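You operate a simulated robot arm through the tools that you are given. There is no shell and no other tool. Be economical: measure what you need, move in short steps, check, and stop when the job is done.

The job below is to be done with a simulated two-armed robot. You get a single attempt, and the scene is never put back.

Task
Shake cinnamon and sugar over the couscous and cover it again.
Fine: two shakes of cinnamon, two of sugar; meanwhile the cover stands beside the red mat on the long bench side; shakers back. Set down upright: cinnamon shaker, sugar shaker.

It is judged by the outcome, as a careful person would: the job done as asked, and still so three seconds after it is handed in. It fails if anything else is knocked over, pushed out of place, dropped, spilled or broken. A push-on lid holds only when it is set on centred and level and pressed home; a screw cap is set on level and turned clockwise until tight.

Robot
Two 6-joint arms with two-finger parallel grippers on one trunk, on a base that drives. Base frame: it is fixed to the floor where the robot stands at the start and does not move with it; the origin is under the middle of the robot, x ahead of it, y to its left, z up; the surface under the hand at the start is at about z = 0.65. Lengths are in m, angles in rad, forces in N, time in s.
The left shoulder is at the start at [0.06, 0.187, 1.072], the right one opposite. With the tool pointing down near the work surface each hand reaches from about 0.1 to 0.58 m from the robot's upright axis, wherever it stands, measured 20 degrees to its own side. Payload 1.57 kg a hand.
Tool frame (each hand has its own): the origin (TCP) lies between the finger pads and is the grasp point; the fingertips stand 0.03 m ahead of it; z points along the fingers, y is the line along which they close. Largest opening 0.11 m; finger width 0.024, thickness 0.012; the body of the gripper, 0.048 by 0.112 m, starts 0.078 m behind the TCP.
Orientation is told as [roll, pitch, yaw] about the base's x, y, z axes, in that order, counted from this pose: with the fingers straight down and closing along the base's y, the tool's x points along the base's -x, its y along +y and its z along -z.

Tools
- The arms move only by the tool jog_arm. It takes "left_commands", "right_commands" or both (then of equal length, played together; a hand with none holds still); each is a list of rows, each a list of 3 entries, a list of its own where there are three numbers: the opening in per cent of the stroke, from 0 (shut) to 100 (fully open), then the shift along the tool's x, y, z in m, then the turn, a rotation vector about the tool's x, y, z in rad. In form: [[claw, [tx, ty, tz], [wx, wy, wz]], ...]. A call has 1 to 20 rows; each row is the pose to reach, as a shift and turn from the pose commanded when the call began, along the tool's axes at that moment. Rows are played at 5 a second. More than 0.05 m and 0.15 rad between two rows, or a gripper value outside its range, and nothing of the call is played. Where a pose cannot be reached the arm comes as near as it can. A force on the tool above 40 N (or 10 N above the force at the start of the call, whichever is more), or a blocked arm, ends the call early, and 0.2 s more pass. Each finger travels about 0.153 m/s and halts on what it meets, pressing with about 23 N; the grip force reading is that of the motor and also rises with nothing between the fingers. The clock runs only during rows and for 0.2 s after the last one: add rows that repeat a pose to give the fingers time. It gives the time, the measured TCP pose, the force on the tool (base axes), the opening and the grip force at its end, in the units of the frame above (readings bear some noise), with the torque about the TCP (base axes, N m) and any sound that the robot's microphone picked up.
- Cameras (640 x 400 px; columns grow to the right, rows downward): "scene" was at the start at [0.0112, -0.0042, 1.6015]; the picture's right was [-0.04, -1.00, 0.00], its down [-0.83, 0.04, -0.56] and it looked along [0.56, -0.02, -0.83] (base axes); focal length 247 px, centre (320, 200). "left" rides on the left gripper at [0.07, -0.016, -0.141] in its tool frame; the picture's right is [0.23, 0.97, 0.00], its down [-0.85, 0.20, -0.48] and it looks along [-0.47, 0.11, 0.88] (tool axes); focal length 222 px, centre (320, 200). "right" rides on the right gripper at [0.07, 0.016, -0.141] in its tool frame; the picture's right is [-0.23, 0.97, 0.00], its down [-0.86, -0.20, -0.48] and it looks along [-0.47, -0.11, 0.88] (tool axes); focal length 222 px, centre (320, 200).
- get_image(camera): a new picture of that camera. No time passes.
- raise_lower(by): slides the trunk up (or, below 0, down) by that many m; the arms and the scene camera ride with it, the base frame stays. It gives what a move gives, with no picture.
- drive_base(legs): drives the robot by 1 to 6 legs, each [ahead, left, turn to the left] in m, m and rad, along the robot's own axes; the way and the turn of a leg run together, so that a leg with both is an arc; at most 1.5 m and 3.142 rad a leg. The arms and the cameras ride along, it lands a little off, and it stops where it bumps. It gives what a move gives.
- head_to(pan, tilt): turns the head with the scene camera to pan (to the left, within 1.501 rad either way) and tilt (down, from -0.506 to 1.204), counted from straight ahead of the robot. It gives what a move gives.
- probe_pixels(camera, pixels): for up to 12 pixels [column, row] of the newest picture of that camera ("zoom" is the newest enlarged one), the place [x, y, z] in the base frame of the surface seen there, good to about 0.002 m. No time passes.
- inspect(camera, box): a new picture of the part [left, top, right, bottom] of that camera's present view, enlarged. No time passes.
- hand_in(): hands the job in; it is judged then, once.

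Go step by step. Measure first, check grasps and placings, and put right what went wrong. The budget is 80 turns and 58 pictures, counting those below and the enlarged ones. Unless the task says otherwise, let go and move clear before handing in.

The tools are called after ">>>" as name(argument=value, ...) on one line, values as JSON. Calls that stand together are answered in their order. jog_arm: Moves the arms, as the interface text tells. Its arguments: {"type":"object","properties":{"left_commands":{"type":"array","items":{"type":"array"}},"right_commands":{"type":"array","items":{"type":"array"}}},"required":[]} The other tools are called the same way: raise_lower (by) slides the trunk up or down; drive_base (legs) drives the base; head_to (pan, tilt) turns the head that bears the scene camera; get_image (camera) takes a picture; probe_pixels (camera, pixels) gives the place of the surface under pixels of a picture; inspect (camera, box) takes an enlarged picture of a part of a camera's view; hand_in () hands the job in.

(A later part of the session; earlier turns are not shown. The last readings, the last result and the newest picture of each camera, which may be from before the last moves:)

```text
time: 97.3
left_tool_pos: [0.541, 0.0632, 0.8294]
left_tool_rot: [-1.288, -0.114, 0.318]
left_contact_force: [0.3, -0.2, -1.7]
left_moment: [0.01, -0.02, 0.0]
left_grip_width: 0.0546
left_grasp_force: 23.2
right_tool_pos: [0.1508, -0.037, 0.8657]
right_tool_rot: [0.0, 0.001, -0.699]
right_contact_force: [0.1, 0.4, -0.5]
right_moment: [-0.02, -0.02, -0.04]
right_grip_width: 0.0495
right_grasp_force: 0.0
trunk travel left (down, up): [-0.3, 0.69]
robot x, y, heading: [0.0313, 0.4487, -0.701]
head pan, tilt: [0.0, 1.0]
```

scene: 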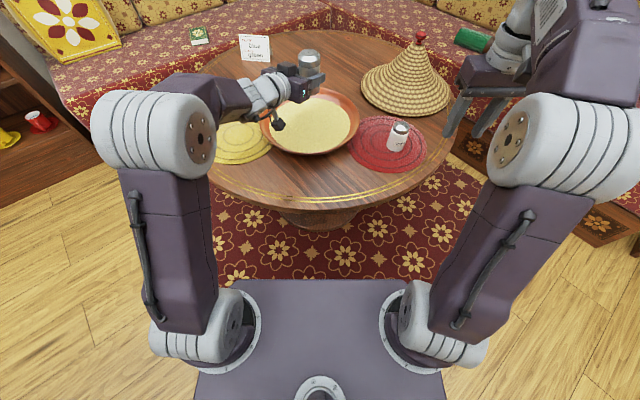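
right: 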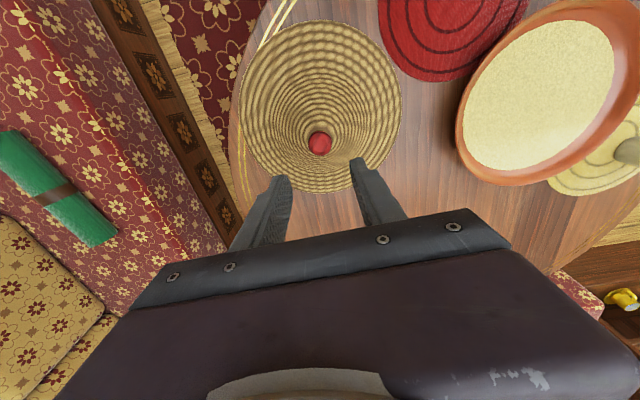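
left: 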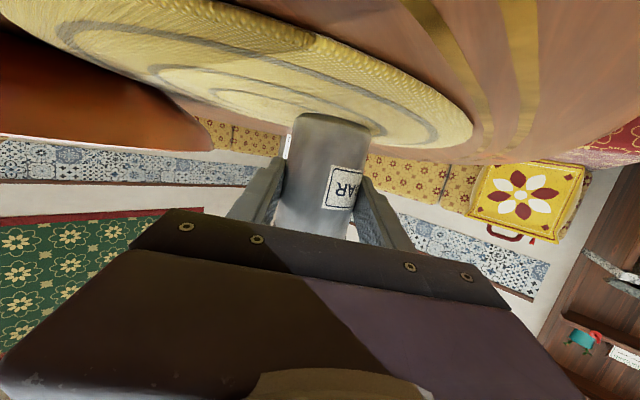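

Exact tracking so far. I continue the roll to about 175°.

>>> jog_arm(left_commands=[[0, [0, 0, 0], [0, 0, -0.145]], [0, [0, 0, 0], [0, 0, -0.29]], [0, [0, 0, 0], [0, 0, -0.435]], [0, [0, 0, 0], [0, 0, -0.58]], [0, [0, 0, 0], [0, 0, -0.725]], [0, [0, 0, 0], [0, 0, -0.87]], [0, [0, 0, 0], [0, 0, -1.015]], [0, [0, 0, 0], [0, 0, -1.16]], [0, [0, 0, 0], [0, 0, -1.305]], [0, [0, 0, 0], [0, 0, -1.45]], [0, [0, 0, 0], [0, 0, -1.6]]])

>>> inspect(camera="scene", box=[220, 30, 380, 170])

```text
time: 99.7
left_tool_pos: [0.5395, 0.0629, 0.83]
left_tool_rot: [-0.303, 1.276, 1.61]
left_contact_force: [0.2, -0.5, -1.3]
left_moment: [0.03, 0.0, 0.01]
left_grip_width: 0.0545
left_grasp_force: 23.1
right_tool_pos: [0.15, -0.0369, 0.8661]
right_tool_rot: [0.0, 0.001, -0.697]
right_contact_force: [0.4, 0.0, -0.5]
right_moment: [-0.01, -0.01, 0.02]
right_grip_width: 0.0495
right_grasp_force: 0.0
trunk travel left (down, up): [-0.3, 0.69]
robot x, y, heading: [0.0241, 0.4499, -0.706]
head pan, tilt: [0.0, 1.0]
```

```text
2.86 times, centred on (300, 100) of scene
```

zoom: 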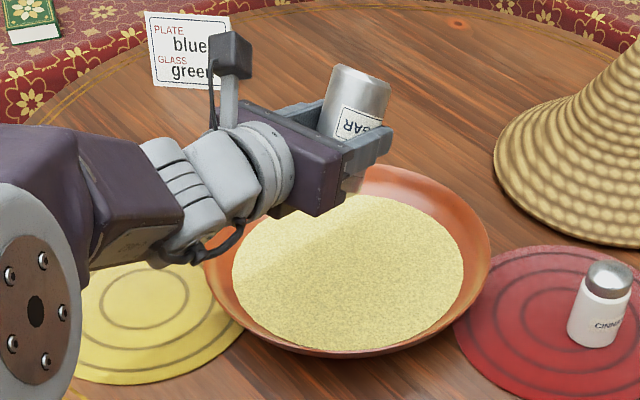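

The shaker is inverted over the couscous. I give one brisk shake (down 5 cm, up) and check for effect/sound.

>>> jog_arm(left_commands=[[0, [-0.045, 0, 0.013], [0, 0, 0]], [0, [0, 0, 0], [0, 0, 0]], [0, [0, 0, 0], [0, 0, 0]]])

>>> inspect(camera="scene", box=[220, 30, 380, 170])

```text
time: 100.5
left_tool_pos: [0.5395, 0.0623, 0.8289]
left_tool_rot: [-0.309, 1.276, 1.603]
left_contact_force: [-0.1, -0.5, -2.4]
left_moment: [0.01, 0.02, -0.01]
left_grip_width: 0.0548
left_grasp_force: 23.0
right_tool_pos: [0.1498, -0.0381, 0.8649]
right_tool_rot: [-0.001, 0.002, -0.699]
right_contact_force: [-0.2, 0.0, -0.8]
right_moment: [0.04, -0.02, -0.04]
right_grip_width: 0.0497
right_grasp_force: 0.1
trunk travel left (down, up): [-0.3, 0.69]
robot x, y, heading: [0.0307, 0.4513, -0.7]
head pan, tilt: [0.0, 1.0]
```

```text
2.86 times, centred on (300, 100) of scene
```

zoom: 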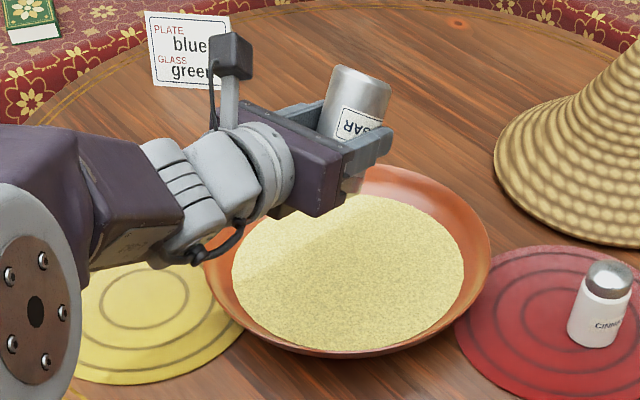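

No visible trace from here; I check from the left hand camera, now above the gripper looking at the bowl.

>>> get_image(camera="left")

```text
12 pictures are left
```

left: 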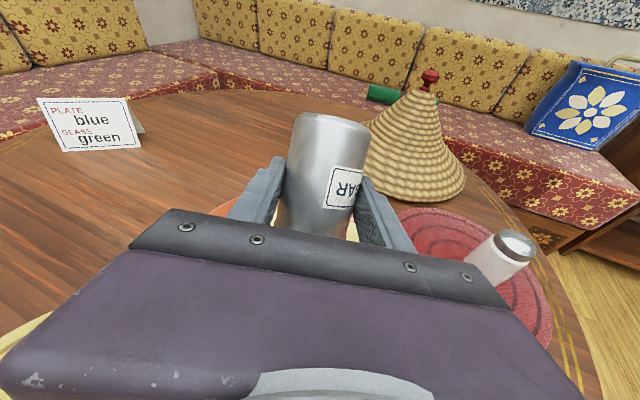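

No trace is visible from here, so I give the second identical shake, then roll the shaker back upright over the bowl.

>>> jog_arm(left_commands=[[0, [-0.046, 0, 0.013], [0, 0, 0]], [0, [0, 0, 0], [0, 0, 0]], [0, [0, 0, 0], [0, 0, 0]], [0, [0, 0, 0], [0, 0, 0.145]], [0, [0, 0, 0], [0, 0, 0.29]], [0, [0, 0, 0], [0, 0, 0.435]], [0, [0, 0, 0], [0, 0, 0.58]], [0, [0, 0, 0], [0, 0, 0.725]], [0, [0, 0, 0], [0, 0, 0.87]], [0, [0, 0, 0], [0, 0, 1.015]], [0, [0, 0, 0], [0, 0, 1.16]], [0, [0, 0, 0], [0, 0, 1.305]], [0, [0, 0, 0], [0, 0, 1.45]], [0, [0, 0, 0], [0, 0, 1.6]]])

>>> jog_arm(left_commands=[[0, [0, 0, 0], [0, 0, 0.145]], [0, [0, 0, 0], [0, 0, 0.29]], [0, [0, 0, 0], [0, 0, 0.435]], [0, [0, 0, 0], [0, 0, 0.58]], [0, [0, 0, 0], [0, 0, 0.725]], [0, [0, 0, 0], [0, 0, 0.87]], [0, [0, 0, 0], [0, 0, 1.015]], [0, [0, 0, 0], [0, 0, 1.16]], [0, [0, 0, 0], [0, 0, 1.305]], [0, [0, 0, 0], [0, 0, 1.45]], [0, [0, 0, 0], [0, 0, 1.45]]])

>>> inspect(camera="scene", box=[220, 30, 380, 170])

```text
time: 103.5
left_tool_pos: [0.5406, 0.0635, 0.8296]
left_tool_rot: [-1.287, -0.117, 0.319]
left_contact_force: [-1.3, -0.7, -1.4]
left_moment: [-0.02, 0.03, 0.0]
left_grip_width: 0.0545
left_grasp_force: 22.4
right_tool_pos: [0.1495, -0.0371, 0.8658]
right_tool_rot: [0.001, -0.001, -0.699]
right_contact_force: [-0.4, 0.7, -0.4]
right_moment: [-0.01, -0.02, 0.02]
right_grip_width: 0.0494
right_grasp_force: 0.0
trunk travel left (down, up): [-0.3, 0.69]
robot x, y, heading: [0.0296, 0.4525, -0.702]
head pan, tilt: [0.0, 1.0]
```

```text
time: 105.9
left_tool_pos: [0.5401, 0.0627, 0.8289]
left_tool_rot: [0.01, -1.291, -1.23]
left_contact_force: [-0.3, -0.3, -0.8]
left_moment: [0.0, 0.03, 0.0]
left_grip_width: 0.0545
left_grasp_force: 23.3
right_tool_pos: [0.1494, -0.0379, 0.8666]
right_tool_rot: [-0.002, -0.001, -0.697]
right_contact_force: [0.0, 0.4, -0.5]
right_moment: [-0.02, -0.03, -0.04]
right_grip_width: 0.0492
right_grasp_force: 0.0
trunk travel left (down, up): [-0.3, 0.69]
robot x, y, heading: [0.0263, 0.4505, -0.699]
head pan, tilt: [0.0, 1.0]
```

```text
2.86 times, centred on (300, 100) of scene
```

zoom: 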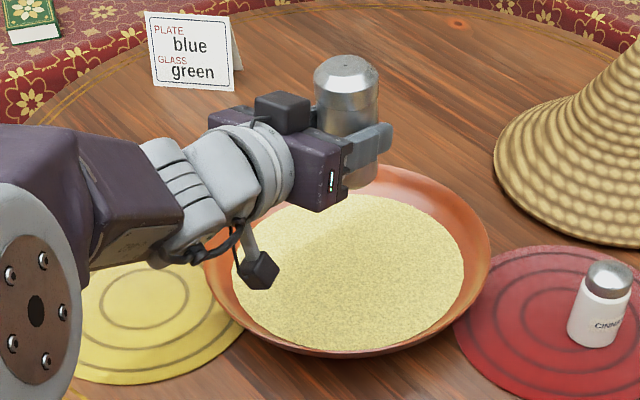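

Upright again. I swing the sugar shaker back over its spot on the yellow mat by the reverse path.

>>> jog_arm(left_commands=[[0, [0.0106, 0.0292, -0.0241], [-0.0646, 0, -0.0186]], [0, [0.0211, 0.0584, -0.0482], [-0.129, 0, -0.037]], [0, [0.0317, 0.0876, -0.0723], [-0.194, 0, -0.0557]], [0, [0.0422, 0.1169, -0.0963], [-0.258, 0, -0.0743]], [0, [0.0528, 0.1461, -0.1204], [-0.323, 0, -0.093]], [0, [0.0633, 0.1753, -0.1445], [-0.387, 0, -0.111]], [0, [0.0739, 0.2045, -0.1686], [-0.452, 0, -0.13]], [0, [0.0739, 0.2045, -0.1686], [-0.452, 0, -0.13]]])

>>> inspect(camera="scene", box=[180, 60, 400, 190])

```text
time: 107.7
left_tool_pos: [0.6693, 0.3035, 0.8061]
left_tool_rot: [0.005, -1.291, -0.75]
left_contact_force: [0.4, 0.1, -1.9]
left_moment: [0.02, 0.0, 0.0]
left_grip_width: 0.0543
left_grasp_force: 22.4
right_tool_pos: [0.1506, -0.0389, 0.8646]
right_tool_rot: [0.001, 0.001, -0.697]
right_contact_force: [-0.4, -0.8, 0.4]
right_moment: [0.01, -0.03, 0.03]
right_grip_width: 0.0495
right_grasp_force: 0.1
trunk travel left (down, up): [-0.3, 0.69]
robot x, y, heading: [0.033, 0.4483, -0.701]
head pan, tilt: [0.0, 1.0]
```

```text
2.91 times, centred on (290, 125) of scene
```

zoom: 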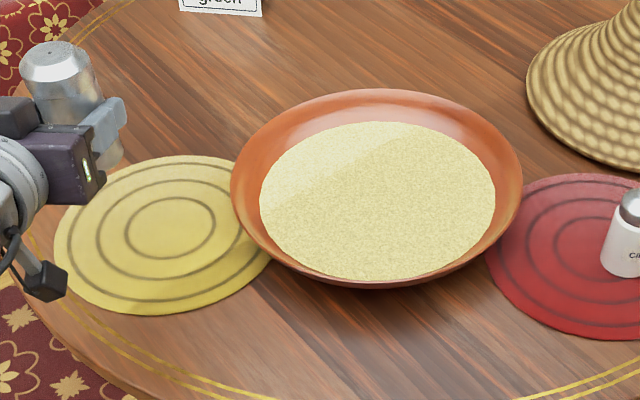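

No trace is visible, but both strokes were tracked. I lower the trunk 0.1 m to set the sugar shaker back on its spot.

>>> raise_lower(by=-0.1)

```text
time: 109.0
left_tool_pos: [0.6678, 0.3042, 0.7069]
left_tool_rot: [0.003, -1.291, -0.75]
left_contact_force: [-0.3, 0.4, -2.0]
left_moment: [0.05, 0.02, -0.04]
left_grip_width: 0.0543
left_grasp_force: 22.5
right_tool_pos: [0.15, -0.0372, 0.7658]
right_tool_rot: [-0.002, 0.0, -0.698]
right_contact_force: [-1.1, -0.6, 0.4]
right_moment: [-0.03, -0.02, 0.03]
right_grip_width: 0.0493
right_grasp_force: 0.1
trunk travel left (down, up): [-0.2, 0.79]
robot x, y, heading: [0.0268, 0.4495, -0.702]
head pan, tilt: [0.0, 1.0]
```

It still hangs ~2 mm above the mat (−2 N). I lower slightly, open, and back straight out.

>>> jog_arm(left_commands=[[0, [0.001, 0.001, 0.004], [0, 0, 0]], [0, [0.0022, 0.001, 0.005], [0, 0, 0]], [0, [0.0022, 0.001, 0.005], [0, 0, 0]], [60, [0.0022, 0.001, 0.005], [0, 0, 0]], [80, [0.0022, 0.001, 0.005], [0, 0, 0]], [100, [0.0022, 0.001, 0.005], [0, 0, 0]], [100, [0.0022, 0.001, -0.02], [0, 0, 0]], [100, [0.0022, 0.001, -0.06], [0, 0, 0]], [100, [0.0022, 0.001, -0.1], [0, 0, 0]], [100, [0.0022, 0.001, -0.1], [0, 0, 0]]])

>>> get_image(camera="left")

```text
time: 111.2
left_tool_pos: [0.5992, 0.3708, 0.7318]
left_tool_rot: [0.003, -1.291, -0.75]
left_contact_force: [0.2, 0.3, 0.6]
left_moment: [0.01, 0.01, 0.02]
left_grip_width: 0.1099
left_grasp_force: 0.0
right_tool_pos: [0.1496, -0.0382, 0.7653]
right_tool_rot: [0.0, 0.001, -0.699]
right_contact_force: [0.2, 0.5, -0.4]
right_moment: [0.0, -0.01, -0.01]
right_grip_width: 0.0496
right_grasp_force: 0.0
trunk travel left (down, up): [-0.2, 0.79]
robot x, y, heading: [0.0298, 0.4509, -0.706]
head pan, tilt: [0.0, 1.0]
```

```text
9 pictures are left
```

left: 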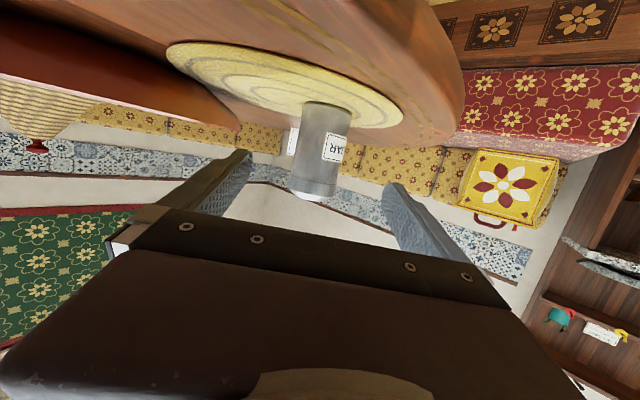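

Sugar shaker is back and upright. Now the right hand: swing it to point forward (15° down, azimuth −0.52, kept off the arm plane) near the cinnamon shaker.

>>> jog_arm(right_commands=[[60, [-0.005, 0.004, -0.002], [-0.0125, -0.143, -0.017]], [70, [-0.01, 0.008, -0.004], [-0.0255, -0.286, -0.034]], [80, [-0.015, 0.013, -0.006], [-0.0383, -0.429, -0.051]], [90, [-0.02, 0.017, -0.008], [-0.051, -0.572, -0.068]], [100, [-0.025, 0.021, -0.01], [-0.0639, -0.715, -0.085]], [100, [-0.03, 0.025, -0.01], [-0.0767, -0.858, -0.102]], [100, [-0.035, 0.03, -0.01], [-0.0894, -1.001, -0.119]], [100, [-0.04, 0.034, -0.01], [-0.102, -1.144, -0.136]], [100, [-0.046, 0.0386, -0.01], [-0.115, -1.287, -0.153]], [100, [-0.046, 0.0386, -0.01], [-0.115, -1.287, -0.153]]])

```text
time: 113.5
left_tool_pos: [0.5982, 0.3706, 0.7323]
left_tool_rot: [0.003, -1.292, -0.751]
left_contact_force: [-0.8, -0.6, -0.3]
left_moment: [-0.01, 0.01, -0.01]
left_grip_width: 0.1101
left_grasp_force: 0.0
right_tool_pos: [0.2088, -0.0374, 0.775]
right_tool_rot: [-0.002, -1.289, -0.519]
right_contact_force: [-0.5, 0.0, -0.2]
right_moment: [0.01, -0.01, 0.02]
right_grip_width: 0.11
right_grasp_force: 0.1
trunk travel left (down, up): [-0.2, 0.79]
robot x, y, heading: [0.0307, 0.4541, -0.698]
head pan, tilt: [0.0, 1.0]
```

Exact tracking. I lower to the pre-grasp point and look.

>>> jog_arm(right_commands=[[100, [0.025, 0.005, 0.013], [0, 0, 0]], [100, [0.049, 0.0095, 0.0253], [0, 0, 0]], [100, [0.049, 0.0095, 0.0253], [0, 0, 0]]])

>>> get_image(camera="right")

```text
time: 114.2
left_tool_pos: [0.599, 0.3711, 0.7326]
left_tool_rot: [0.004, -1.292, -0.751]
left_contact_force: [0.1, -0.1, 0.0]
left_moment: [0.01, 0.02, 0.04]
left_grip_width: 0.1103
left_grasp_force: 0.0
right_tool_pos: [0.2241, -0.0341, 0.7205]
right_tool_rot: [-0.004, -1.29, -0.517]
right_contact_force: [-0.2, 0.3, 0.8]
right_moment: [-0.01, -0.01, 0.0]
right_grip_width: 0.1098
right_grasp_force: 0.0
trunk travel left (down, up): [-0.2, 0.79]
robot x, y, heading: [0.0305, 0.4499, -0.7]
head pan, tilt: [0.0, 1.0]
```

```text
8 pictures are left
```

right: 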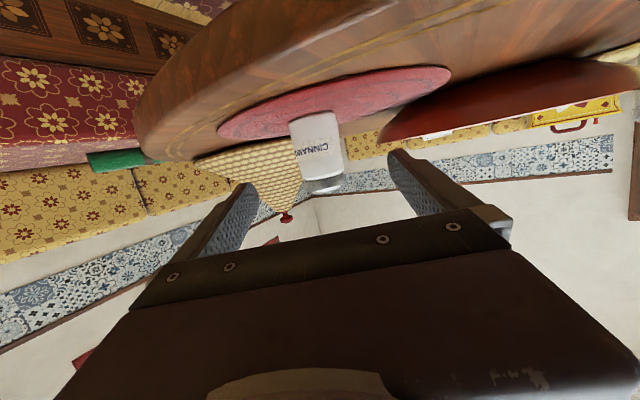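

>>> probe_pixels(camera="right", pixels=[[294, 145], [300, 150], [317, 130], [318, 160], [338, 148], [325, 185]])

```text
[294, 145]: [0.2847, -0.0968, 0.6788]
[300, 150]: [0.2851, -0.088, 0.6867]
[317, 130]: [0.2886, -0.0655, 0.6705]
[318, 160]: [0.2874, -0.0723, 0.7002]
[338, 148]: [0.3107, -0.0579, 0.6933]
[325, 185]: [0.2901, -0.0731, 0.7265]
```

The cinnamon shaker (318,150) is 9.4 cm ahead, centred within 2 mm. I advance and close.

>>> jog_arm(right_commands=[[100, [0, -0.001, 0.03], [0, 0, 0]], [100, [0, -0.002, 0.06], [0, 0, 0]], [100, [0, -0.002, 0.08], [0, 0, 0]], [100, [0, -0.002, 0.093], [0, 0, 0]], [100, [0, -0.002, 0.093], [0, 0, 0]], [70, [0, -0.002, 0.093], [0, 0, 0]], [50, [0, -0.002, 0.093], [0, 0, 0]], [30, [0, -0.002, 0.093], [0, 0, 0]], [0, [0, -0.002, 0.093], [0, 0, 0]], [0, [0, -0.002, 0.093], [0, 0, 0]], [0, [0, -0.002, 0.093], [0, 0, 0]]])

>>> raise_lower(by=0.1)

```text
time: 116.7
left_tool_pos: [0.5977, 0.3711, 0.7313]
left_tool_rot: [0.003, -1.292, -0.749]
left_contact_force: [0.3, 0.6, -0.2]
left_moment: [0.01, 0.01, -0.02]
left_grip_width: 0.1101
left_grasp_force: 0.1
right_tool_pos: [0.3005, -0.0803, 0.6953]
right_tool_rot: [-0.003, -1.289, -0.514]
right_contact_force: [1.2, -1.5, 1.1]
right_moment: [0.01, -0.02, 0.03]
right_grip_width: 0.0479
right_grasp_force: 22.1
trunk travel left (down, up): [-0.2, 0.79]
robot x, y, heading: [0.0332, 0.4509, -0.698]
head pan, tilt: [0.0, 1.0]
```

```text
time: 118.0
left_tool_pos: [0.5997, 0.3711, 0.831]
left_tool_rot: [0.003, -1.292, -0.752]
left_contact_force: [0.5, -0.7, 0.9]
left_moment: [0.01, -0.01, -0.01]
left_grip_width: 0.1102
left_grasp_force: 0.0
right_tool_pos: [0.3, -0.0809, 0.7962]
right_tool_rot: [-0.004, -1.289, -0.518]
right_contact_force: [0.5, 0.4, -1.0]
right_moment: [0.0, 0.01, 0.01]
right_grip_width: 0.0477
right_grasp_force: 22.8
trunk travel left (down, up): [-0.3, 0.69]
robot x, y, heading: [0.0281, 0.4486, -0.702]
head pan, tilt: [0.0, 1.0]
```

Gripped and lifted (width 0.048). I swing it over the bowl to (0.505,0.085,0.83), turning the hand with the arm.

>>> jog_arm(right_commands=[[0, [-0.0085, 0.0351, 0.0118], [-0.0629, 0, -0.0181]], [0, [-0.0169, 0.0703, 0.0236], [-0.1257, 0, -0.0363]], [0, [-0.0254, 0.1054, 0.0354], [-0.1886, 0, -0.0544]], [0, [-0.0338, 0.1405, 0.0472], [-0.2514, 0, -0.0726]], [0, [-0.0423, 0.1756, 0.059], [-0.3143, 0, -0.0907]], [0, [-0.0507, 0.2108, 0.0708], [-0.3771, 0, -0.1089]], [0, [-0.0592, 0.2459, 0.0826], [-0.44, 0, -0.127]], [0, [-0.0592, 0.2459, 0.0826], [-0.44, 0, -0.127]]])

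>>> jog_arm(right_commands=[[0, [0, 0, 0], [0, 0, 0.145]], [0, [0, 0, 0], [0, 0, 0.29]], [0, [0, 0, 0], [0, 0, 0.435]], [0, [0, 0, 0], [0, 0, 0.58]], [0, [0, 0, 0], [0, 0, 0.725]], [0, [0, 0, 0], [0, 0, 0.87]], [0, [0, 0, 0], [0, 0, 1.015]], [0, [0, 0, 0], [0, 0, 1.16]], [0, [0, 0, 0], [0, 0, 1.305]], [0, [0, 0, 0], [0, 0, 1.45]]])

```text
time: 119.8
left_tool_pos: [0.6001, 0.3704, 0.8315]
left_tool_rot: [0.003, -1.293, -0.749]
left_contact_force: [-1.3, 0.4, -0.9]
left_moment: [0.01, 0.01, 0.01]
left_grip_width: 0.1099
left_grasp_force: 0.0
right_tool_pos: [0.5051, 0.0864, 0.8278]
right_tool_rot: [-0.002, -1.291, -0.059]
right_contact_force: [-0.1, 0.3, -0.9]
right_moment: [0.01, 0.0, -0.01]
right_grip_width: 0.0477
right_grasp_force: 22.5
trunk travel left (down, up): [-0.3, 0.69]
robot x, y, heading: [0.029, 0.4519, -0.698]
head pan, tilt: [0.0, 1.0]
```

```text
time: 122.0
left_tool_pos: [0.5982, 0.3698, 0.8321]
left_tool_rot: [0.003, -1.293, -0.75]
left_contact_force: [0.6, -0.4, 0.5]
left_moment: [0.0, -0.03, 0.04]
left_grip_width: 0.11
left_grasp_force: 0.0
right_tool_pos: [0.5051, 0.0857, 0.8279]
right_tool_rot: [1.289, -0.114, -1.598]
right_contact_force: [-1.1, -0.4, -0.4]
right_moment: [0.0, 0.0, 0.01]
right_grip_width: 0.0477
right_grasp_force: 22.9
trunk travel left (down, up): [-0.3, 0.69]
robot x, y, heading: [0.0337, 0.4522, -0.707]
head pan, tilt: [0.0, 1.0]
```

Tracking well. I finish the roll to ~175° and give the first shake, then look.

>>> jog_arm(right_commands=[[0, [0, 0, 0], [0, 0, 0.145]], [0, [0, 0, 0], [0, 0, 0.29]], [0, [0, 0, 0], [0, 0, 0.435]], [0, [0, 0, 0], [0, 0, 0.58]], [0, [0, 0, 0], [0, 0, 0.725]], [0, [0, 0, 0], [0, 0, 0.87]], [0, [0, 0, 0], [0, 0, 1.015]], [0, [0, 0, 0], [0, 0, 1.16]], [0, [0, 0, 0], [0, 0, 1.305]], [0, [0, 0, 0], [0, 0, 1.45]], [0, [0, 0, 0], [0, 0, 1.6]], [0, [0, 0, 0], [0, 0, 1.6]]])

>>> jog_arm(right_commands=[[0, [-0.046, 0, 0.013], [0, 0, 0]], [0, [0, 0, 0], [0, 0, 0]], [0, [0, 0, 0], [0, 0, 0]]])

>>> inspect(camera="scene", box=[220, 50, 400, 180])

```text
time: 124.6
left_tool_pos: [0.5986, 0.3715, 0.8321]
left_tool_rot: [0.004, -1.289, -0.751]
left_contact_force: [-0.2, -0.5, 0.4]
left_moment: [0.01, 0.02, 0.01]
left_grip_width: 0.11
left_grasp_force: 0.0
right_tool_pos: [0.5055, 0.086, 0.8277]
right_tool_rot: [0.304, 1.275, -2.886]
right_contact_force: [-0.1, 0.6, -1.8]
right_moment: [0.01, 0.02, -0.03]
right_grip_width: 0.0477
right_grasp_force: 22.7
trunk travel left (down, up): [-0.3, 0.69]
robot x, y, heading: [0.0304, 0.4476, -0.698]
head pan, tilt: [0.0, 1.0]
```

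```text
time: 125.4
left_tool_pos: [0.5991, 0.3712, 0.8318]
left_tool_rot: [0.003, -1.291, -0.75]
left_contact_force: [-0.4, -0.3, 0.3]
left_moment: [0.0, -0.01, -0.01]
left_grip_width: 0.1099
left_grasp_force: 0.0
right_tool_pos: [0.505, 0.0866, 0.8281]
right_tool_rot: [0.308, 1.274, -2.883]
right_contact_force: [0.0, -0.2, -1.7]
right_moment: [0.02, 0.0, 0.0]
right_grip_width: 0.0475
right_grasp_force: 23.1
trunk travel left (down, up): [-0.3, 0.69]
robot x, y, heading: [0.0286, 0.4466, -0.704]
head pan, tilt: [0.0, 1.0]
```

```text
3.08 times, centred on (310, 115) of scene
```

zoom: 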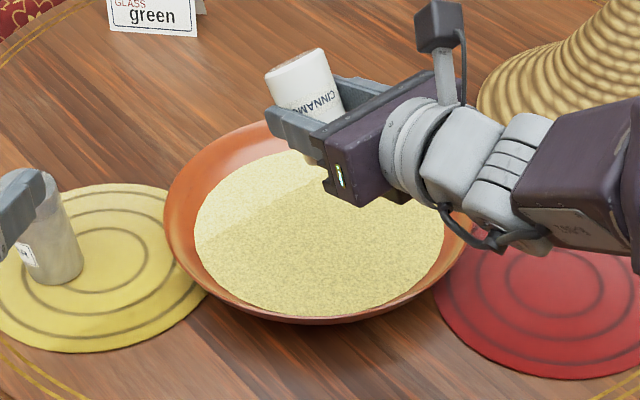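

The landing area is hidden by the gripper. I give the second shake and roll back upright.

>>> jog_arm(right_commands=[[0, [-0.046, 0, 0.013], [0, 0, 0]], [0, [0, 0, 0], [0, 0, 0]], [0, [0, 0, 0], [0, 0, 0]], [0, [0, 0, 0], [0, 0, -0.145]], [0, [0, 0, 0], [0, 0, -0.29]], [0, [0, 0, 0], [0, 0, -0.435]], [0, [0, 0, 0], [0, 0, -0.58]], [0, [0, 0, 0], [0, 0, -0.725]], [0, [0, 0, 0], [0, 0, -0.87]], [0, [0, 0, 0], [0, 0, -1.015]], [0, [0, 0, 0], [0, 0, -1.16]], [0, [0, 0, 0], [0, 0, -1.305]], [0, [0, 0, 0], [0, 0, -1.45]], [0, [0, 0, 0], [0, 0, -1.6]]])

>>> jog_arm(right_commands=[[0, [0, 0, 0], [0, 0, -0.145]], [0, [0, 0, 0], [0, 0, -0.29]], [0, [0, 0, 0], [0, 0, -0.435]], [0, [0, 0, 0], [0, 0, -0.58]], [0, [0, 0, 0], [0, 0, -0.725]], [0, [0, 0, 0], [0, 0, -0.87]], [0, [0, 0, 0], [0, 0, -1.015]], [0, [0, 0, 0], [0, 0, -1.16]], [0, [0, 0, 0], [0, 0, -1.305]], [0, [0, 0, 0], [0, 0, -1.45]], [0, [0, 0, 0], [0, 0, -1.45]]])

```text
time: 128.4
left_tool_pos: [0.5996, 0.3713, 0.8314]
left_tool_rot: [0.004, -1.292, -0.75]
left_contact_force: [0.0, -0.3, 0.2]
left_moment: [-0.02, 0.02, -0.01]
left_grip_width: 0.1101
left_grasp_force: 0.1
right_tool_pos: [0.5053, 0.0859, 0.8293]
right_tool_rot: [1.288, -0.119, -1.598]
right_contact_force: [-0.4, 0.2, -0.5]
right_moment: [0.02, 0.0, 0.01]
right_grip_width: 0.0475
right_grasp_force: 23.7
trunk travel left (down, up): [-0.3, 0.69]
robot x, y, heading: [0.0282, 0.4502, -0.703]
head pan, tilt: [0.0, 1.0]
```

```text
time: 130.8
left_tool_pos: [0.5983, 0.3707, 0.8311]
left_tool_rot: [0.005, -1.292, -0.75]
left_contact_force: [0.2, 0.4, 0.5]
left_moment: [-0.01, 0.01, 0.02]
left_grip_width: 0.1097
left_grasp_force: 0.1
right_tool_pos: [0.5054, 0.0854, 0.8289]
right_tool_rot: [-0.009, -1.289, -0.053]
right_contact_force: [-0.3, 0.3, -0.7]
right_moment: [-0.01, -0.01, 0.0]
right_grip_width: 0.0477
right_grasp_force: 22.9
trunk travel left (down, up): [-0.3, 0.69]
robot x, y, heading: [0.0277, 0.4541, -0.696]
head pan, tilt: [0.0, 1.0]
```

Upright again. I return the cinnamon shaker above its spot on the red mat and look at the couscous.

>>> jog_arm(right_commands=[[0, [0.0122, -0.0254, -0.0254], [0.0626, 0, 0.018]], [0, [0.0243, -0.0509, -0.0509], [0.1251, 0, 0.0361]], [0, [0.0365, -0.0763, -0.0763], [0.1877, 0, 0.0541]], [0, [0.0486, -0.1017, -0.1017], [0.2503, 0, 0.0722]], [0, [0.0608, -0.1271, -0.1271], [0.3129, 0, 0.0902]], [0, [0.0729, -0.1526, -0.1526], [0.3754, 0, 0.1083]], [0, [0.0851, -0.178, -0.178], [0.438, 0, 0.1263]], [0, [0.0851, -0.178, -0.178], [0.438, 0, 0.1263]]])

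>>> inspect(camera="scene", box=[250, 80, 370, 160])

```text
time: 132.6
left_tool_pos: [0.5996, 0.3712, 0.8322]
left_tool_rot: [0.004, -1.291, -0.752]
left_contact_force: [-0.4, -0.3, -0.7]
left_moment: [0.0, -0.03, 0.03]
left_grip_width: 0.1102
left_grasp_force: 0.0
right_tool_pos: [0.2999, -0.0779, 0.7958]
right_tool_rot: [-0.005, -1.289, -0.515]
right_contact_force: [0.6, 0.0, -1.3]
right_moment: [-0.01, 0.03, 0.0]
right_grip_width: 0.0477
right_grasp_force: 22.9
trunk travel left (down, up): [-0.3, 0.69]
robot x, y, heading: [0.0322, 0.4493, -0.699]
head pan, tilt: [0.0, 1.0]
```

```text
5.00 times, centred on (310, 120) of scene
```

zoom: 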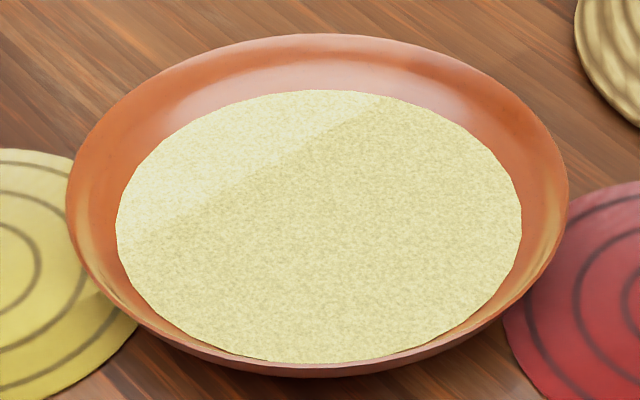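

The bowl is intact with nothing spilled (contents aren't rendered). I lower the cinnamon shaker back onto the mat.

>>> raise_lower(by=-0.1)

>>> jog_arm(right_commands=[[0, [0.0008, -0.002, 0.001], [0, 0, 0]], [0, [0.0015, -0.002, 0.001], [0, 0, 0]], [0, [0.0015, -0.002, 0.001], [0, 0, 0]]])

```text
time: 133.9
left_tool_pos: [0.5994, 0.3712, 0.7319]
left_tool_rot: [0.005, -1.292, -0.75]
left_contact_force: [0.2, 0.7, -0.2]
left_moment: [0.01, 0.0, 0.01]
left_grip_width: 0.11
left_grasp_force: 0.0
right_tool_pos: [0.3, -0.0786, 0.6962]
right_tool_rot: [-0.004, -1.289, -0.516]
right_contact_force: [0.3, 0.0, -0.5]
right_moment: [-0.01, 0.01, -0.01]
right_grip_width: 0.0476
right_grasp_force: 23.2
trunk travel left (down, up): [-0.2, 0.79]
robot x, y, heading: [0.0286, 0.4512, -0.699]
head pan, tilt: [0.0, 1.0]
```

```text
time: 134.7
left_tool_pos: [0.5987, 0.3716, 0.7316]
left_tool_rot: [0.0, -1.291, -0.749]
left_contact_force: [-0.3, 0.1, 0.6]
left_moment: [0.02, 0.0, -0.04]
left_grip_width: 0.1099
left_grasp_force: 0.1
right_tool_pos: [0.3003, -0.0798, 0.695]
right_tool_rot: [-0.007, -1.294, -0.509]
right_contact_force: [3.1, 0.7, 8.3]
right_moment: [0.2, -0.08, 0.0]
right_grip_width: 0.0477
right_grasp_force: 23.1
trunk travel left (down, up): [-0.2, 0.79]
robot x, y, heading: [0.0285, 0.454, -0.694]
head pan, tilt: [0.0, 1.0]
```

Contact with the mat (8 N). I open and back straight out, then check.

>>> jog_arm(right_commands=[[0, [-0.0005, 0, 0], [0, 0, 0]], [55, [-0.0005, 0, 0], [0, 0, 0]], [80, [-0.0005, 0, 0], [0, 0, 0]], [100, [-0.0005, 0, 0], [0, 0, 0]], [100, [-0.0005, 0, -0.025], [0, 0, 0]], [100, [-0.0005, 0, -0.06], [0, 0, 0]], [100, [-0.0005, 0, -0.1], [0, 0, 0]], [100, [-0.0005, 0, -0.1], [0, 0, 0]]])

>>> get_image(camera="scene")

```text
time: 136.5
left_tool_pos: [0.5984, 0.3703, 0.7317]
left_tool_rot: [0.001, -1.29, -0.751]
left_contact_force: [0.2, -0.3, 0.4]
left_moment: [-0.04, 0.03, 0.01]
left_grip_width: 0.1099
left_grasp_force: 0.0
right_tool_pos: [0.2154, -0.0315, 0.7231]
right_tool_rot: [-0.002, -1.29, -0.518]
right_contact_force: [-0.2, -0.4, -0.4]
right_moment: [0.02, 0.0, -0.01]
right_grip_width: 0.1098
right_grasp_force: 0.0
trunk travel left (down, up): [-0.2, 0.79]
robot x, y, heading: [0.0299, 0.4522, -0.704]
head pan, tilt: [0.0, 1.0]
```

```text
5 pictures are left
```

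scene: 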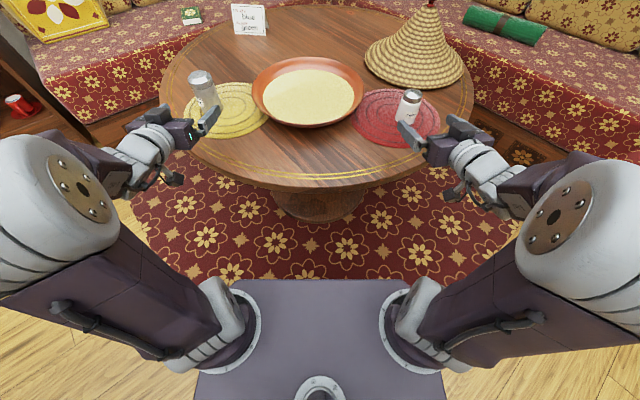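

Both shakers stand upright on their mats. Now I back off, raise the trunk, bring the right hand tool-down, and return to the front stand for the cover.

>>> drive_base(legs=[[-0.2, 0, 0]])

>>> raise_lower(by=0.56)

>>> jog_arm(right_commands=[[100, [0, 0, 0], [0.0125, 0.143, 0.017]], [90, [0, 0, 0], [0.0255, 0.286, 0.034]], [80, [0, 0, 0], [0.0383, 0.429, 0.051]], [70, [0, 0, 0], [0.051, 0.572, 0.068]], [60, [0, 0, 0], [0.0639, 0.715, 0.085]], [60, [0, 0, 0], [0.0767, 0.858, 0.102]], [60, [0, 0, 0], [0.0894, 1.001, 0.119]], [60, [0, 0, 0], [0.102, 1.144, 0.136]], [60, [0, 0, 0], [0.115, 1.287, 0.153]], [60, [0, 0, 0], [0.115, 1.287, 0.153]]])

>>> drive_base(legs=[[0, 0, 0.7], [0, -0.62, 0], [0.12, 0, 0]])

```text
time: 138.1
left_tool_pos: [0.4464, 0.5004, 0.7316]
left_tool_rot: [0.005, -1.293, -0.749]
left_contact_force: [0.3, 0.2, -0.9]
left_moment: [0.01, 0.0, -0.01]
left_grip_width: 0.1099
left_grasp_force: 0.1
right_tool_pos: [0.0635, 0.0969, 0.7221]
right_tool_rot: [-0.004, -1.289, -0.512]
right_contact_force: [-0.1, -0.1, -0.4]
right_moment: [0.01, 0.0, -0.06]
right_grip_width: 0.1102
right_grasp_force: 0.1
trunk travel left (down, up): [-0.2, 0.79]
robot x, y, heading: [-0.1243, 0.5756, -0.698]
head pan, tilt: [0.0, 1.0]
```

```text
refused: 0.56 is not a number from -0.4 to 0.4
```

```text
time: 140.3
left_tool_pos: [0.4448, 0.5007, 0.7312]
left_tool_rot: [0.005, -1.292, -0.748]
left_contact_force: [0.5, -0.3, 0.8]
left_moment: [-0.01, 0.02, -0.02]
left_grip_width: 0.1101
left_grasp_force: 0.0
right_tool_pos: [0.0638, 0.0948, 0.722]
right_tool_rot: [-0.001, 0.002, -0.696]
right_contact_force: [-1.2, 0.5, -0.8]
right_moment: [-0.04, -0.02, -0.03]
right_grip_width: 0.0659
right_grasp_force: 0.0
trunk travel left (down, up): [-0.2, 0.79]
robot x, y, heading: [-0.1215, 0.582, -0.702]
head pan, tilt: [0.0, 1.0]
```

```text
time: 146.5
left_tool_pos: [0.4854, 0.2595, 0.7327]
left_tool_rot: [-0.002, -1.292, -0.051]
left_contact_force: [-0.2, 0.0, 0.5]
left_moment: [-0.01, 0.0, 0.04]
left_grip_width: 0.11
left_grasp_force: 0.1
right_tool_pos: [0.4496, -0.2964, 0.7219]
right_tool_rot: [-0.002, 0.0, 0.0]
right_contact_force: [-4.1, -0.6, 12.5]
right_moment: [-0.48, -0.02, -0.14]
right_grip_width: 0.0659
right_grasp_force: 0.1
trunk travel left (down, up): [-0.2, 0.79]
robot x, y, heading: [-0.0027, -0.0465, -0.003]
head pan, tilt: [0.0, 1.0]
```

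The trunk raise was refused, so the hands travelled low at z≈0.72 and the right hand now touches something (12 N). I stop and look before moving anything.

>>> get_image(camera="scene")

```text
4 pictures are left
```

scene: 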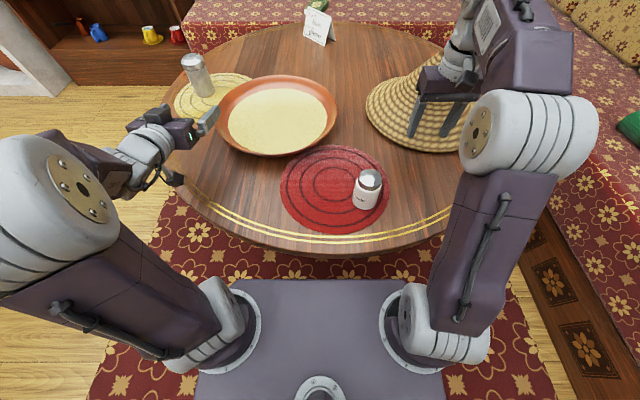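

The shakers at (197,75) and (368,190) still stand and the bowl is in place; the right hand rests against the cover. I probe positions to see whether anything shifted.

>>> probe_pixels(camera="scene", pixels=[[190, 62], [200, 88], [369, 175], [366, 198], [222, 128], [335, 100], [277, 77], [366, 110], [400, 140], [445, 150], [385, 85], [290, 190]])

```text
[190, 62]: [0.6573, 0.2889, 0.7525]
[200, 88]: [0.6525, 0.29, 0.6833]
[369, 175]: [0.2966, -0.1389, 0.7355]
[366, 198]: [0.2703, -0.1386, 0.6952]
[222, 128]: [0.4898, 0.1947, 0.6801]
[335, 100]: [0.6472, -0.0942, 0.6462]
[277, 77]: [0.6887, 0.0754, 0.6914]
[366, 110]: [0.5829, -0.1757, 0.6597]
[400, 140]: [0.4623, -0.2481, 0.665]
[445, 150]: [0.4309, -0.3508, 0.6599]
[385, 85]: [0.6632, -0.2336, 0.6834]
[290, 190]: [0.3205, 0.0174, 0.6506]
```

The cinnamon shaker slid about 6 cm toward −y (now ≈(0.29,-0.139), still upright), and the cover moved ~10 cm ahead. I'll check whether the mats and sugar shaker moved, and first back the right hand off the cover.

>>> probe_pixels(camera="scene", pixels=[[282, 185], [388, 172], [335, 147], [335, 232], [302, 158], [300, 222], [176, 100], [215, 72], [248, 82], [195, 112], [319, 28], [305, 88]])

>>> jog_arm(right_commands=[[60, [0.015, 0.005, 0], [0, 0, 0]], [60, [0.03, 0.01, -0.01], [0, 0, 0]], [60, [0.03, 0.01, -0.04], [0, 0, 0]], [60, [0.03, 0.01, -0.08], [0, 0, 0]], [60, [0.03, 0.01, -0.12], [0, 0, 0]], [60, [0.03, 0.01, -0.12], [0, 0, 0]]])

>>> raise_lower(by=0.3)

```text
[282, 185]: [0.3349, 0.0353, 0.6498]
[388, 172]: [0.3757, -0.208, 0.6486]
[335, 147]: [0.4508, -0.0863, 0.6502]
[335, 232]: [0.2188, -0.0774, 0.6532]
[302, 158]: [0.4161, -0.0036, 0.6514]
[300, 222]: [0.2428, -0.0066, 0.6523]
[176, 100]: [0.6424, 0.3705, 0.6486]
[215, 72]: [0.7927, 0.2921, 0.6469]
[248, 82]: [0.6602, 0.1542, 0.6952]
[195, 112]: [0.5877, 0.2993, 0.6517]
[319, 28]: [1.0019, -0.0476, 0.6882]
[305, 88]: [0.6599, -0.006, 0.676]
```

```text
time: 147.9
left_tool_pos: [0.4865, 0.2585, 0.7328]
left_tool_rot: [0.004, -1.291, -0.056]
left_contact_force: [-0.3, 0.3, 0.6]
left_moment: [-0.04, -0.02, 0.03]
left_grip_width: 0.1098
left_grasp_force: 0.1
right_tool_pos: [0.4089, -0.2858, 0.8162]
right_tool_rot: [-0.002, 0.001, 0.002]
right_contact_force: [-1.0, -0.2, 1.1]
right_moment: [-0.02, -0.01, -0.01]
right_grip_width: 0.066
right_grasp_force: 0.0
right hand out of reach, approached as far as the arm can: row 5, 6
trunk travel left (down, up): [-0.2, 0.79]
robot x, y, heading: [-0.0018, -0.0452, -0.002]
head pan, tilt: [0.0, 1.0]
```

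```text
time: 150.9
left_tool_pos: [0.4864, 0.2589, 1.0327]
left_tool_rot: [0.004, -1.291, -0.054]
left_contact_force: [0.4, 0.9, 0.3]
left_moment: [-0.03, 0.03, 0.02]
left_grip_width: 0.11
left_grasp_force: 0.1
right_tool_pos: [0.4098, -0.2847, 1.1163]
right_tool_rot: [-0.001, -0.001, 0.002]
right_contact_force: [0.0, 0.3, 0.3]
right_moment: [0.03, 0.01, -0.01]
right_grip_width: 0.0661
right_grasp_force: 0.1
trunk travel left (down, up): [-0.5, 0.49]
robot x, y, heading: [-0.0035, -0.0409, -0.002]
head pan, tilt: [0.0, 1.0]
```

Mats, bowl and sugar shaker are unmoved. I raise the trunk to its original height and take the right hand above the displaced cinnamon shaker to put it back on its spot.

>>> raise_lower(by=0.2)

>>> jog_arm(right_commands=[[80, [0, 0, 0.04], [0, 0, 0]], [100, [0.01, 0.012, 0.08], [0, 0, 0]], [100, [0.03, 0.036, 0.11], [0, 0, 0]], [100, [0.05, 0.061, 0.14], [0, 0, 0]], [100, [0.07, 0.086, 0.17], [0, 0, 0]], [100, [0.09, 0.11, 0.2], [0, 0, 0]], [100, [0.105, 0.128, 0.23], [0, 0, 0]], [100, [0.117, 0.143, 0.26], [0, 0, 0]], [100, [0.117, 0.143, 0.3], [0, 0, 0]], [100, [0.117, 0.143, 0.34], [0, 0, 0]], [100, [0.117, 0.143, 0.38], [0, 0, 0]], [100, [0.117, 0.143, 0.42], [0, 0, 0]], [100, [0.117, 0.143, 0.42], [0, 0, 0]]])

>>> get_image(camera="right")

```text
time: 153.1
left_tool_pos: [0.4855, 0.259, 1.2315]
left_tool_rot: [0.005, -1.291, -0.055]
left_contact_force: [0.0, -0.5, -0.8]
left_moment: [-0.01, 0.02, 0.02]
left_grip_width: 0.11
left_grasp_force: 0.1
right_tool_pos: [0.4084, -0.2857, 1.3157]
right_tool_rot: [-0.003, 0.001, 0.002]
right_contact_force: [-0.4, 0.0, 0.1]
right_moment: [-0.03, 0.01, 0.0]
right_grip_width: 0.066
right_grasp_force: 0.2
trunk travel left (down, up): [-0.7, 0.29]
robot x, y, heading: [-0.0014, -0.0448, -0.005]
head pan, tilt: [0.0, 1.0]
```

```text
time: 155.9
left_tool_pos: [0.4854, 0.2595, 1.2326]
left_tool_rot: [0.002, -1.292, -0.053]
left_contact_force: [-0.1, -0.4, 0.3]
left_moment: [-0.02, 0.0, 0.0]
left_grip_width: 0.1099
left_grasp_force: 0.1
right_tool_pos: [0.2915, -0.1435, 0.8948]
right_tool_rot: [0.0, -0.002, 0.001]
right_contact_force: [-0.8, 0.4, -0.1]
right_moment: [-0.02, -0.02, -0.01]
right_grip_width: 0.11
right_grasp_force: 0.1
trunk travel left (down, up): [-0.7, 0.29]
robot x, y, heading: [-0.0011, -0.0484, -0.004]
head pan, tilt: [0.0, 1.0]
```

```text
3 pictures are left
```

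right: 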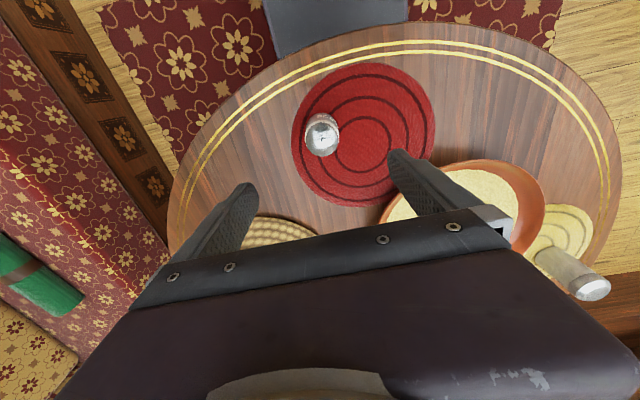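

>>> probe_pixels(camera="right", pixels=[[322, 137], [313, 137], [332, 137], [322, 128], [322, 146], [318, 153], [245, 238], [280, 222], [315, 238]])

```text
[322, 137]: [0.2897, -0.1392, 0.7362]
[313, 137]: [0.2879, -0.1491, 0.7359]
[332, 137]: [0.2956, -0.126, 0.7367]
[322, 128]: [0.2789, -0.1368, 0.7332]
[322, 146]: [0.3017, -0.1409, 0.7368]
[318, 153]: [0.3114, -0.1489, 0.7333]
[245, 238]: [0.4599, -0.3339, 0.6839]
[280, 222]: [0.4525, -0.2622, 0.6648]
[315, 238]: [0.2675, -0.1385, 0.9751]
```

The shaker axis is at (0.291,-0.140). I descend around it, grip top-down, and check.

>>> jog_arm(right_commands=[[100, [0, 0.0035, 0.04], [0, 0, 0]], [100, [0, 0.0035, 0.08], [0, 0, 0]], [100, [0, 0.0035, 0.12], [0, 0, 0]], [100, [0, 0.0035, 0.155], [0, 0, 0]], [100, [0, 0.0035, 0.18], [0, 0, 0]], [100, [0, 0.0035, 0.19], [0, 0, 0]], [70, [0, 0.0035, 0.19], [0, 0, 0]], [50, [0, 0.0035, 0.19], [0, 0, 0]], [30, [0, 0.0035, 0.19], [0, 0, 0]], [0, [0, 0.0035, 0.19], [0, 0, 0]], [0, [0, 0.0035, 0.19], [0, 0, 0]], [0, [0, 0.0035, 0.19], [0, 0, 0]]])

```text
time: 158.5
left_tool_pos: [0.4852, 0.258, 1.232]
left_tool_rot: [0.003, -1.293, -0.055]
left_contact_force: [0.7, 0.2, -0.4]
left_moment: [0.03, -0.01, -0.01]
left_grip_width: 0.11
left_grasp_force: 0.1
right_tool_pos: [0.2928, -0.1399, 0.7054]
right_tool_rot: [-0.002, 0.001, 0.001]
right_contact_force: [-0.1, 0.8, -0.2]
right_moment: [0.0, -0.01, -0.02]
right_grip_width: 0.0485
right_grasp_force: 22.7
trunk travel left (down, up): [-0.7, 0.29]
robot x, y, heading: [-0.0022, -0.0455, -0.007]
head pan, tilt: [0.0, 1.0]
```

Held (width 0.0485). I lift 3 cm, carry it back to (0.306,-0.082), set it down and release.

>>> jog_arm(right_commands=[[0, [0, 0, -0.015], [0, 0, 0]], [0, [0, 0, -0.03], [0, 0, 0]], [0, [-0.005, 0.02, -0.03], [0, 0, 0]], [0, [-0.01, 0.04, -0.03], [0, 0, 0]], [0, [-0.0145, 0.0575, -0.03], [0, 0, 0]], [0, [-0.0145, 0.0575, -0.015], [0, 0, 0]], [0, [-0.0145, 0.0575, -0.004], [0, 0, 0]], [0, [-0.0145, 0.0575, 0], [0, 0, 0]], [0, [-0.0145, 0.0575, 0], [0, 0, 0]]])

>>> jog_arm(right_commands=[[55, [0, 0, 0], [0, 0, 0]], [75, [0, 0, 0], [0, 0, 0]], [100, [0, 0, 0], [0, 0, 0]], [100, [0, 0, -0.03], [0, 0, 0]], [100, [0, 0, -0.07], [0, 0, 0]], [100, [0, 0, -0.11], [0, 0, 0]], [100, [0, 0, -0.15], [0, 0, 0]], [100, [0, 0, -0.19], [0, 0, 0]], [100, [0, 0, -0.23], [0, 0, 0]], [100, [0, 0, -0.27], [0, 0, 0]], [100, [0, 0, -0.31], [0, 0, 0]], [100, [0, 0, -0.31], [0, 0, 0]]])

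>>> get_image(camera="right")

```text
time: 160.5
left_tool_pos: [0.4852, 0.2587, 1.2336]
left_tool_rot: [0.004, -1.291, -0.054]
left_contact_force: [1.0, -0.7, 0.4]
left_moment: [0.04, 0.02, 0.08]
left_grip_width: 0.11
left_grasp_force: 0.1
right_tool_pos: [0.3072, -0.0816, 0.7064]
right_tool_rot: [-0.002, -0.001, 0.001]
right_contact_force: [0.2, -2.0, 5.8]
right_moment: [0.0, -0.02, 0.01]
right_grip_width: 0.0483
right_grasp_force: 22.7
trunk travel left (down, up): [-0.7, 0.29]
robot x, y, heading: [-0.0017, -0.0445, -0.003]
head pan, tilt: [0.0, 1.0]
```

```text
time: 163.1
left_tool_pos: [0.4856, 0.259, 1.2316]
left_tool_rot: [0.002, -1.292, -0.053]
left_contact_force: [0.2, 0.3, 0.3]
left_moment: [0.0, 0.01, 0.01]
left_grip_width: 0.1102
left_grasp_force: 0.0
right_tool_pos: [0.3073, -0.0822, 1.0171]
right_tool_rot: [-0.002, -0.001, 0.002]
right_contact_force: [0.6, 0.5, 0.2]
right_moment: [-0.01, 0.02, -0.02]
right_grip_width: 0.1101
right_grasp_force: 0.0
trunk travel left (down, up): [-0.7, 0.29]
robot x, y, heading: [-0.0054, -0.0488, 0.0]
head pan, tilt: [0.0, 1.0]
```

```text
2 pictures are left
5 turns are left
```

right: 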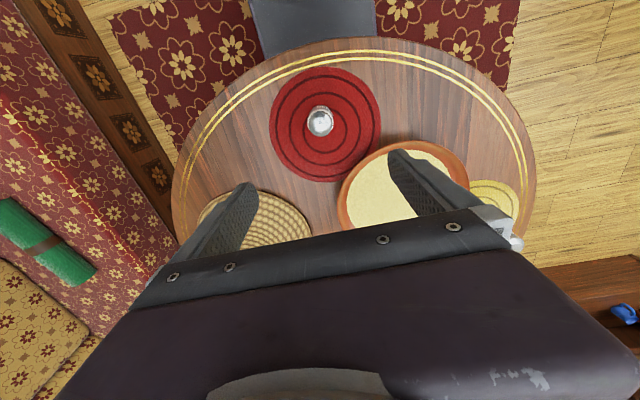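

The cinnamon shaker is back at the mat spot (320,122). Few turns remain, so I batch: measure the cover rim, turn/shift the robot toward the cover, and take a scene view to locate the knob.

>>> probe_pixels(camera="right", pixels=[[200, 224], [206, 212], [214, 204], [225, 197], [240, 193], [255, 191], [270, 193], [285, 200], [298, 211], [305, 222], [309, 233], [321, 118]])

>>> drive_base(legs=[[0, -0.155, 0], [0, 0, 0.5]])

>>> head_to(pan=-0.73, tilt=0.95)

>>> get_image(camera="scene")

>>> probe_pixels(camera="scene", pixels=[[312, 184], [320, 184], [328, 184], [312, 190], [320, 190], [328, 190], [312, 196], [320, 196], [328, 196], [320, 178], [320, 202], [336, 190]])

```text
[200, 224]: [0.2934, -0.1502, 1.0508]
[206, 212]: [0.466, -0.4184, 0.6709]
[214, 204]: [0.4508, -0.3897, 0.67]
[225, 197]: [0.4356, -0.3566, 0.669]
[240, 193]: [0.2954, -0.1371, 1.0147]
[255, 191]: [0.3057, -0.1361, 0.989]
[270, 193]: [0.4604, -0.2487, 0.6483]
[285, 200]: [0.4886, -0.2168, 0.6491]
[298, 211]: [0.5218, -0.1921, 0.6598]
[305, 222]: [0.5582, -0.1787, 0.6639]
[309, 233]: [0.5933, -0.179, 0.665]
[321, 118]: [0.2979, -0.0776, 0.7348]
```

```text
time: 165.9
left_tool_pos: [0.2805, 0.3001, 1.2316]
left_tool_rot: [0.003, -1.291, 0.444]
left_contact_force: [-0.6, 0.1, -0.3]
left_moment: [-0.03, -0.01, -0.01]
left_grip_width: 0.11
left_grasp_force: 0.1
right_tool_pos: [0.2864, -0.0856, 1.017]
right_tool_rot: [0.0, -0.001, 0.503]
right_contact_force: [0.5, 0.3, 0.4]
right_moment: [-0.02, 0.01, 0.0]
right_grip_width: 0.1103
right_grasp_force: 0.1
trunk travel left (down, up): [-0.7, 0.29]
robot x, y, heading: [-0.0012, -0.2007, 0.496]
head pan, tilt: [0.0, 1.0]
```

```text
time: 167.0
left_tool_pos: [0.28, 0.2995, 1.2319]
left_tool_rot: [0.002, -1.291, 0.445]
left_contact_force: [0.1, -0.1, 0.0]
left_moment: [0.04, 0.01, 0.0]
left_grip_width: 0.11
left_grasp_force: 0.2
right_tool_pos: [0.2858, -0.085, 1.0162]
right_tool_rot: [0.001, -0.002, 0.501]
right_contact_force: [0.2, -0.4, -0.7]
right_moment: [-0.01, 0.02, 0.02]
right_grip_width: 0.1098
right_grasp_force: 0.0
trunk travel left (down, up): [-0.7, 0.29]
robot x, y, heading: [-0.0019, -0.1993, 0.492]
head pan, tilt: [-0.73, 0.949]
```

```text
1 pictures are left
```

scene: 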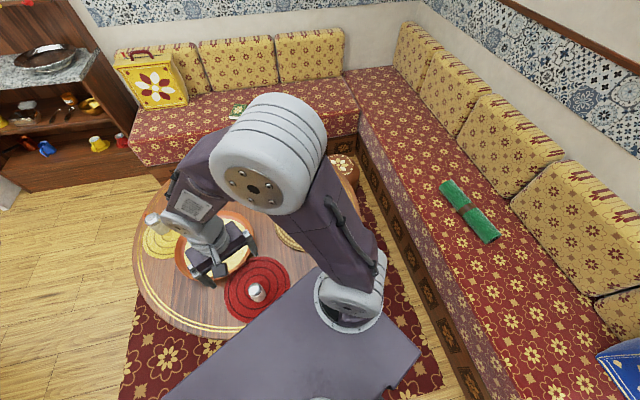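

```text
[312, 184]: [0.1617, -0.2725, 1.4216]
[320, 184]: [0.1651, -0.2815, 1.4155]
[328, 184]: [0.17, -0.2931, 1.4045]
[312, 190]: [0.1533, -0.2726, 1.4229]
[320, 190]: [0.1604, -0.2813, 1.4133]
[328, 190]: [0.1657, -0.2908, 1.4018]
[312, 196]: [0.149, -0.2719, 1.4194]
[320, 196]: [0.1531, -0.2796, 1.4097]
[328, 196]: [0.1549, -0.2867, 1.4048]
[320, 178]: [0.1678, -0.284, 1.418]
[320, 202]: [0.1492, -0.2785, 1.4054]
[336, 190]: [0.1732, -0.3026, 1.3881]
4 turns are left
```

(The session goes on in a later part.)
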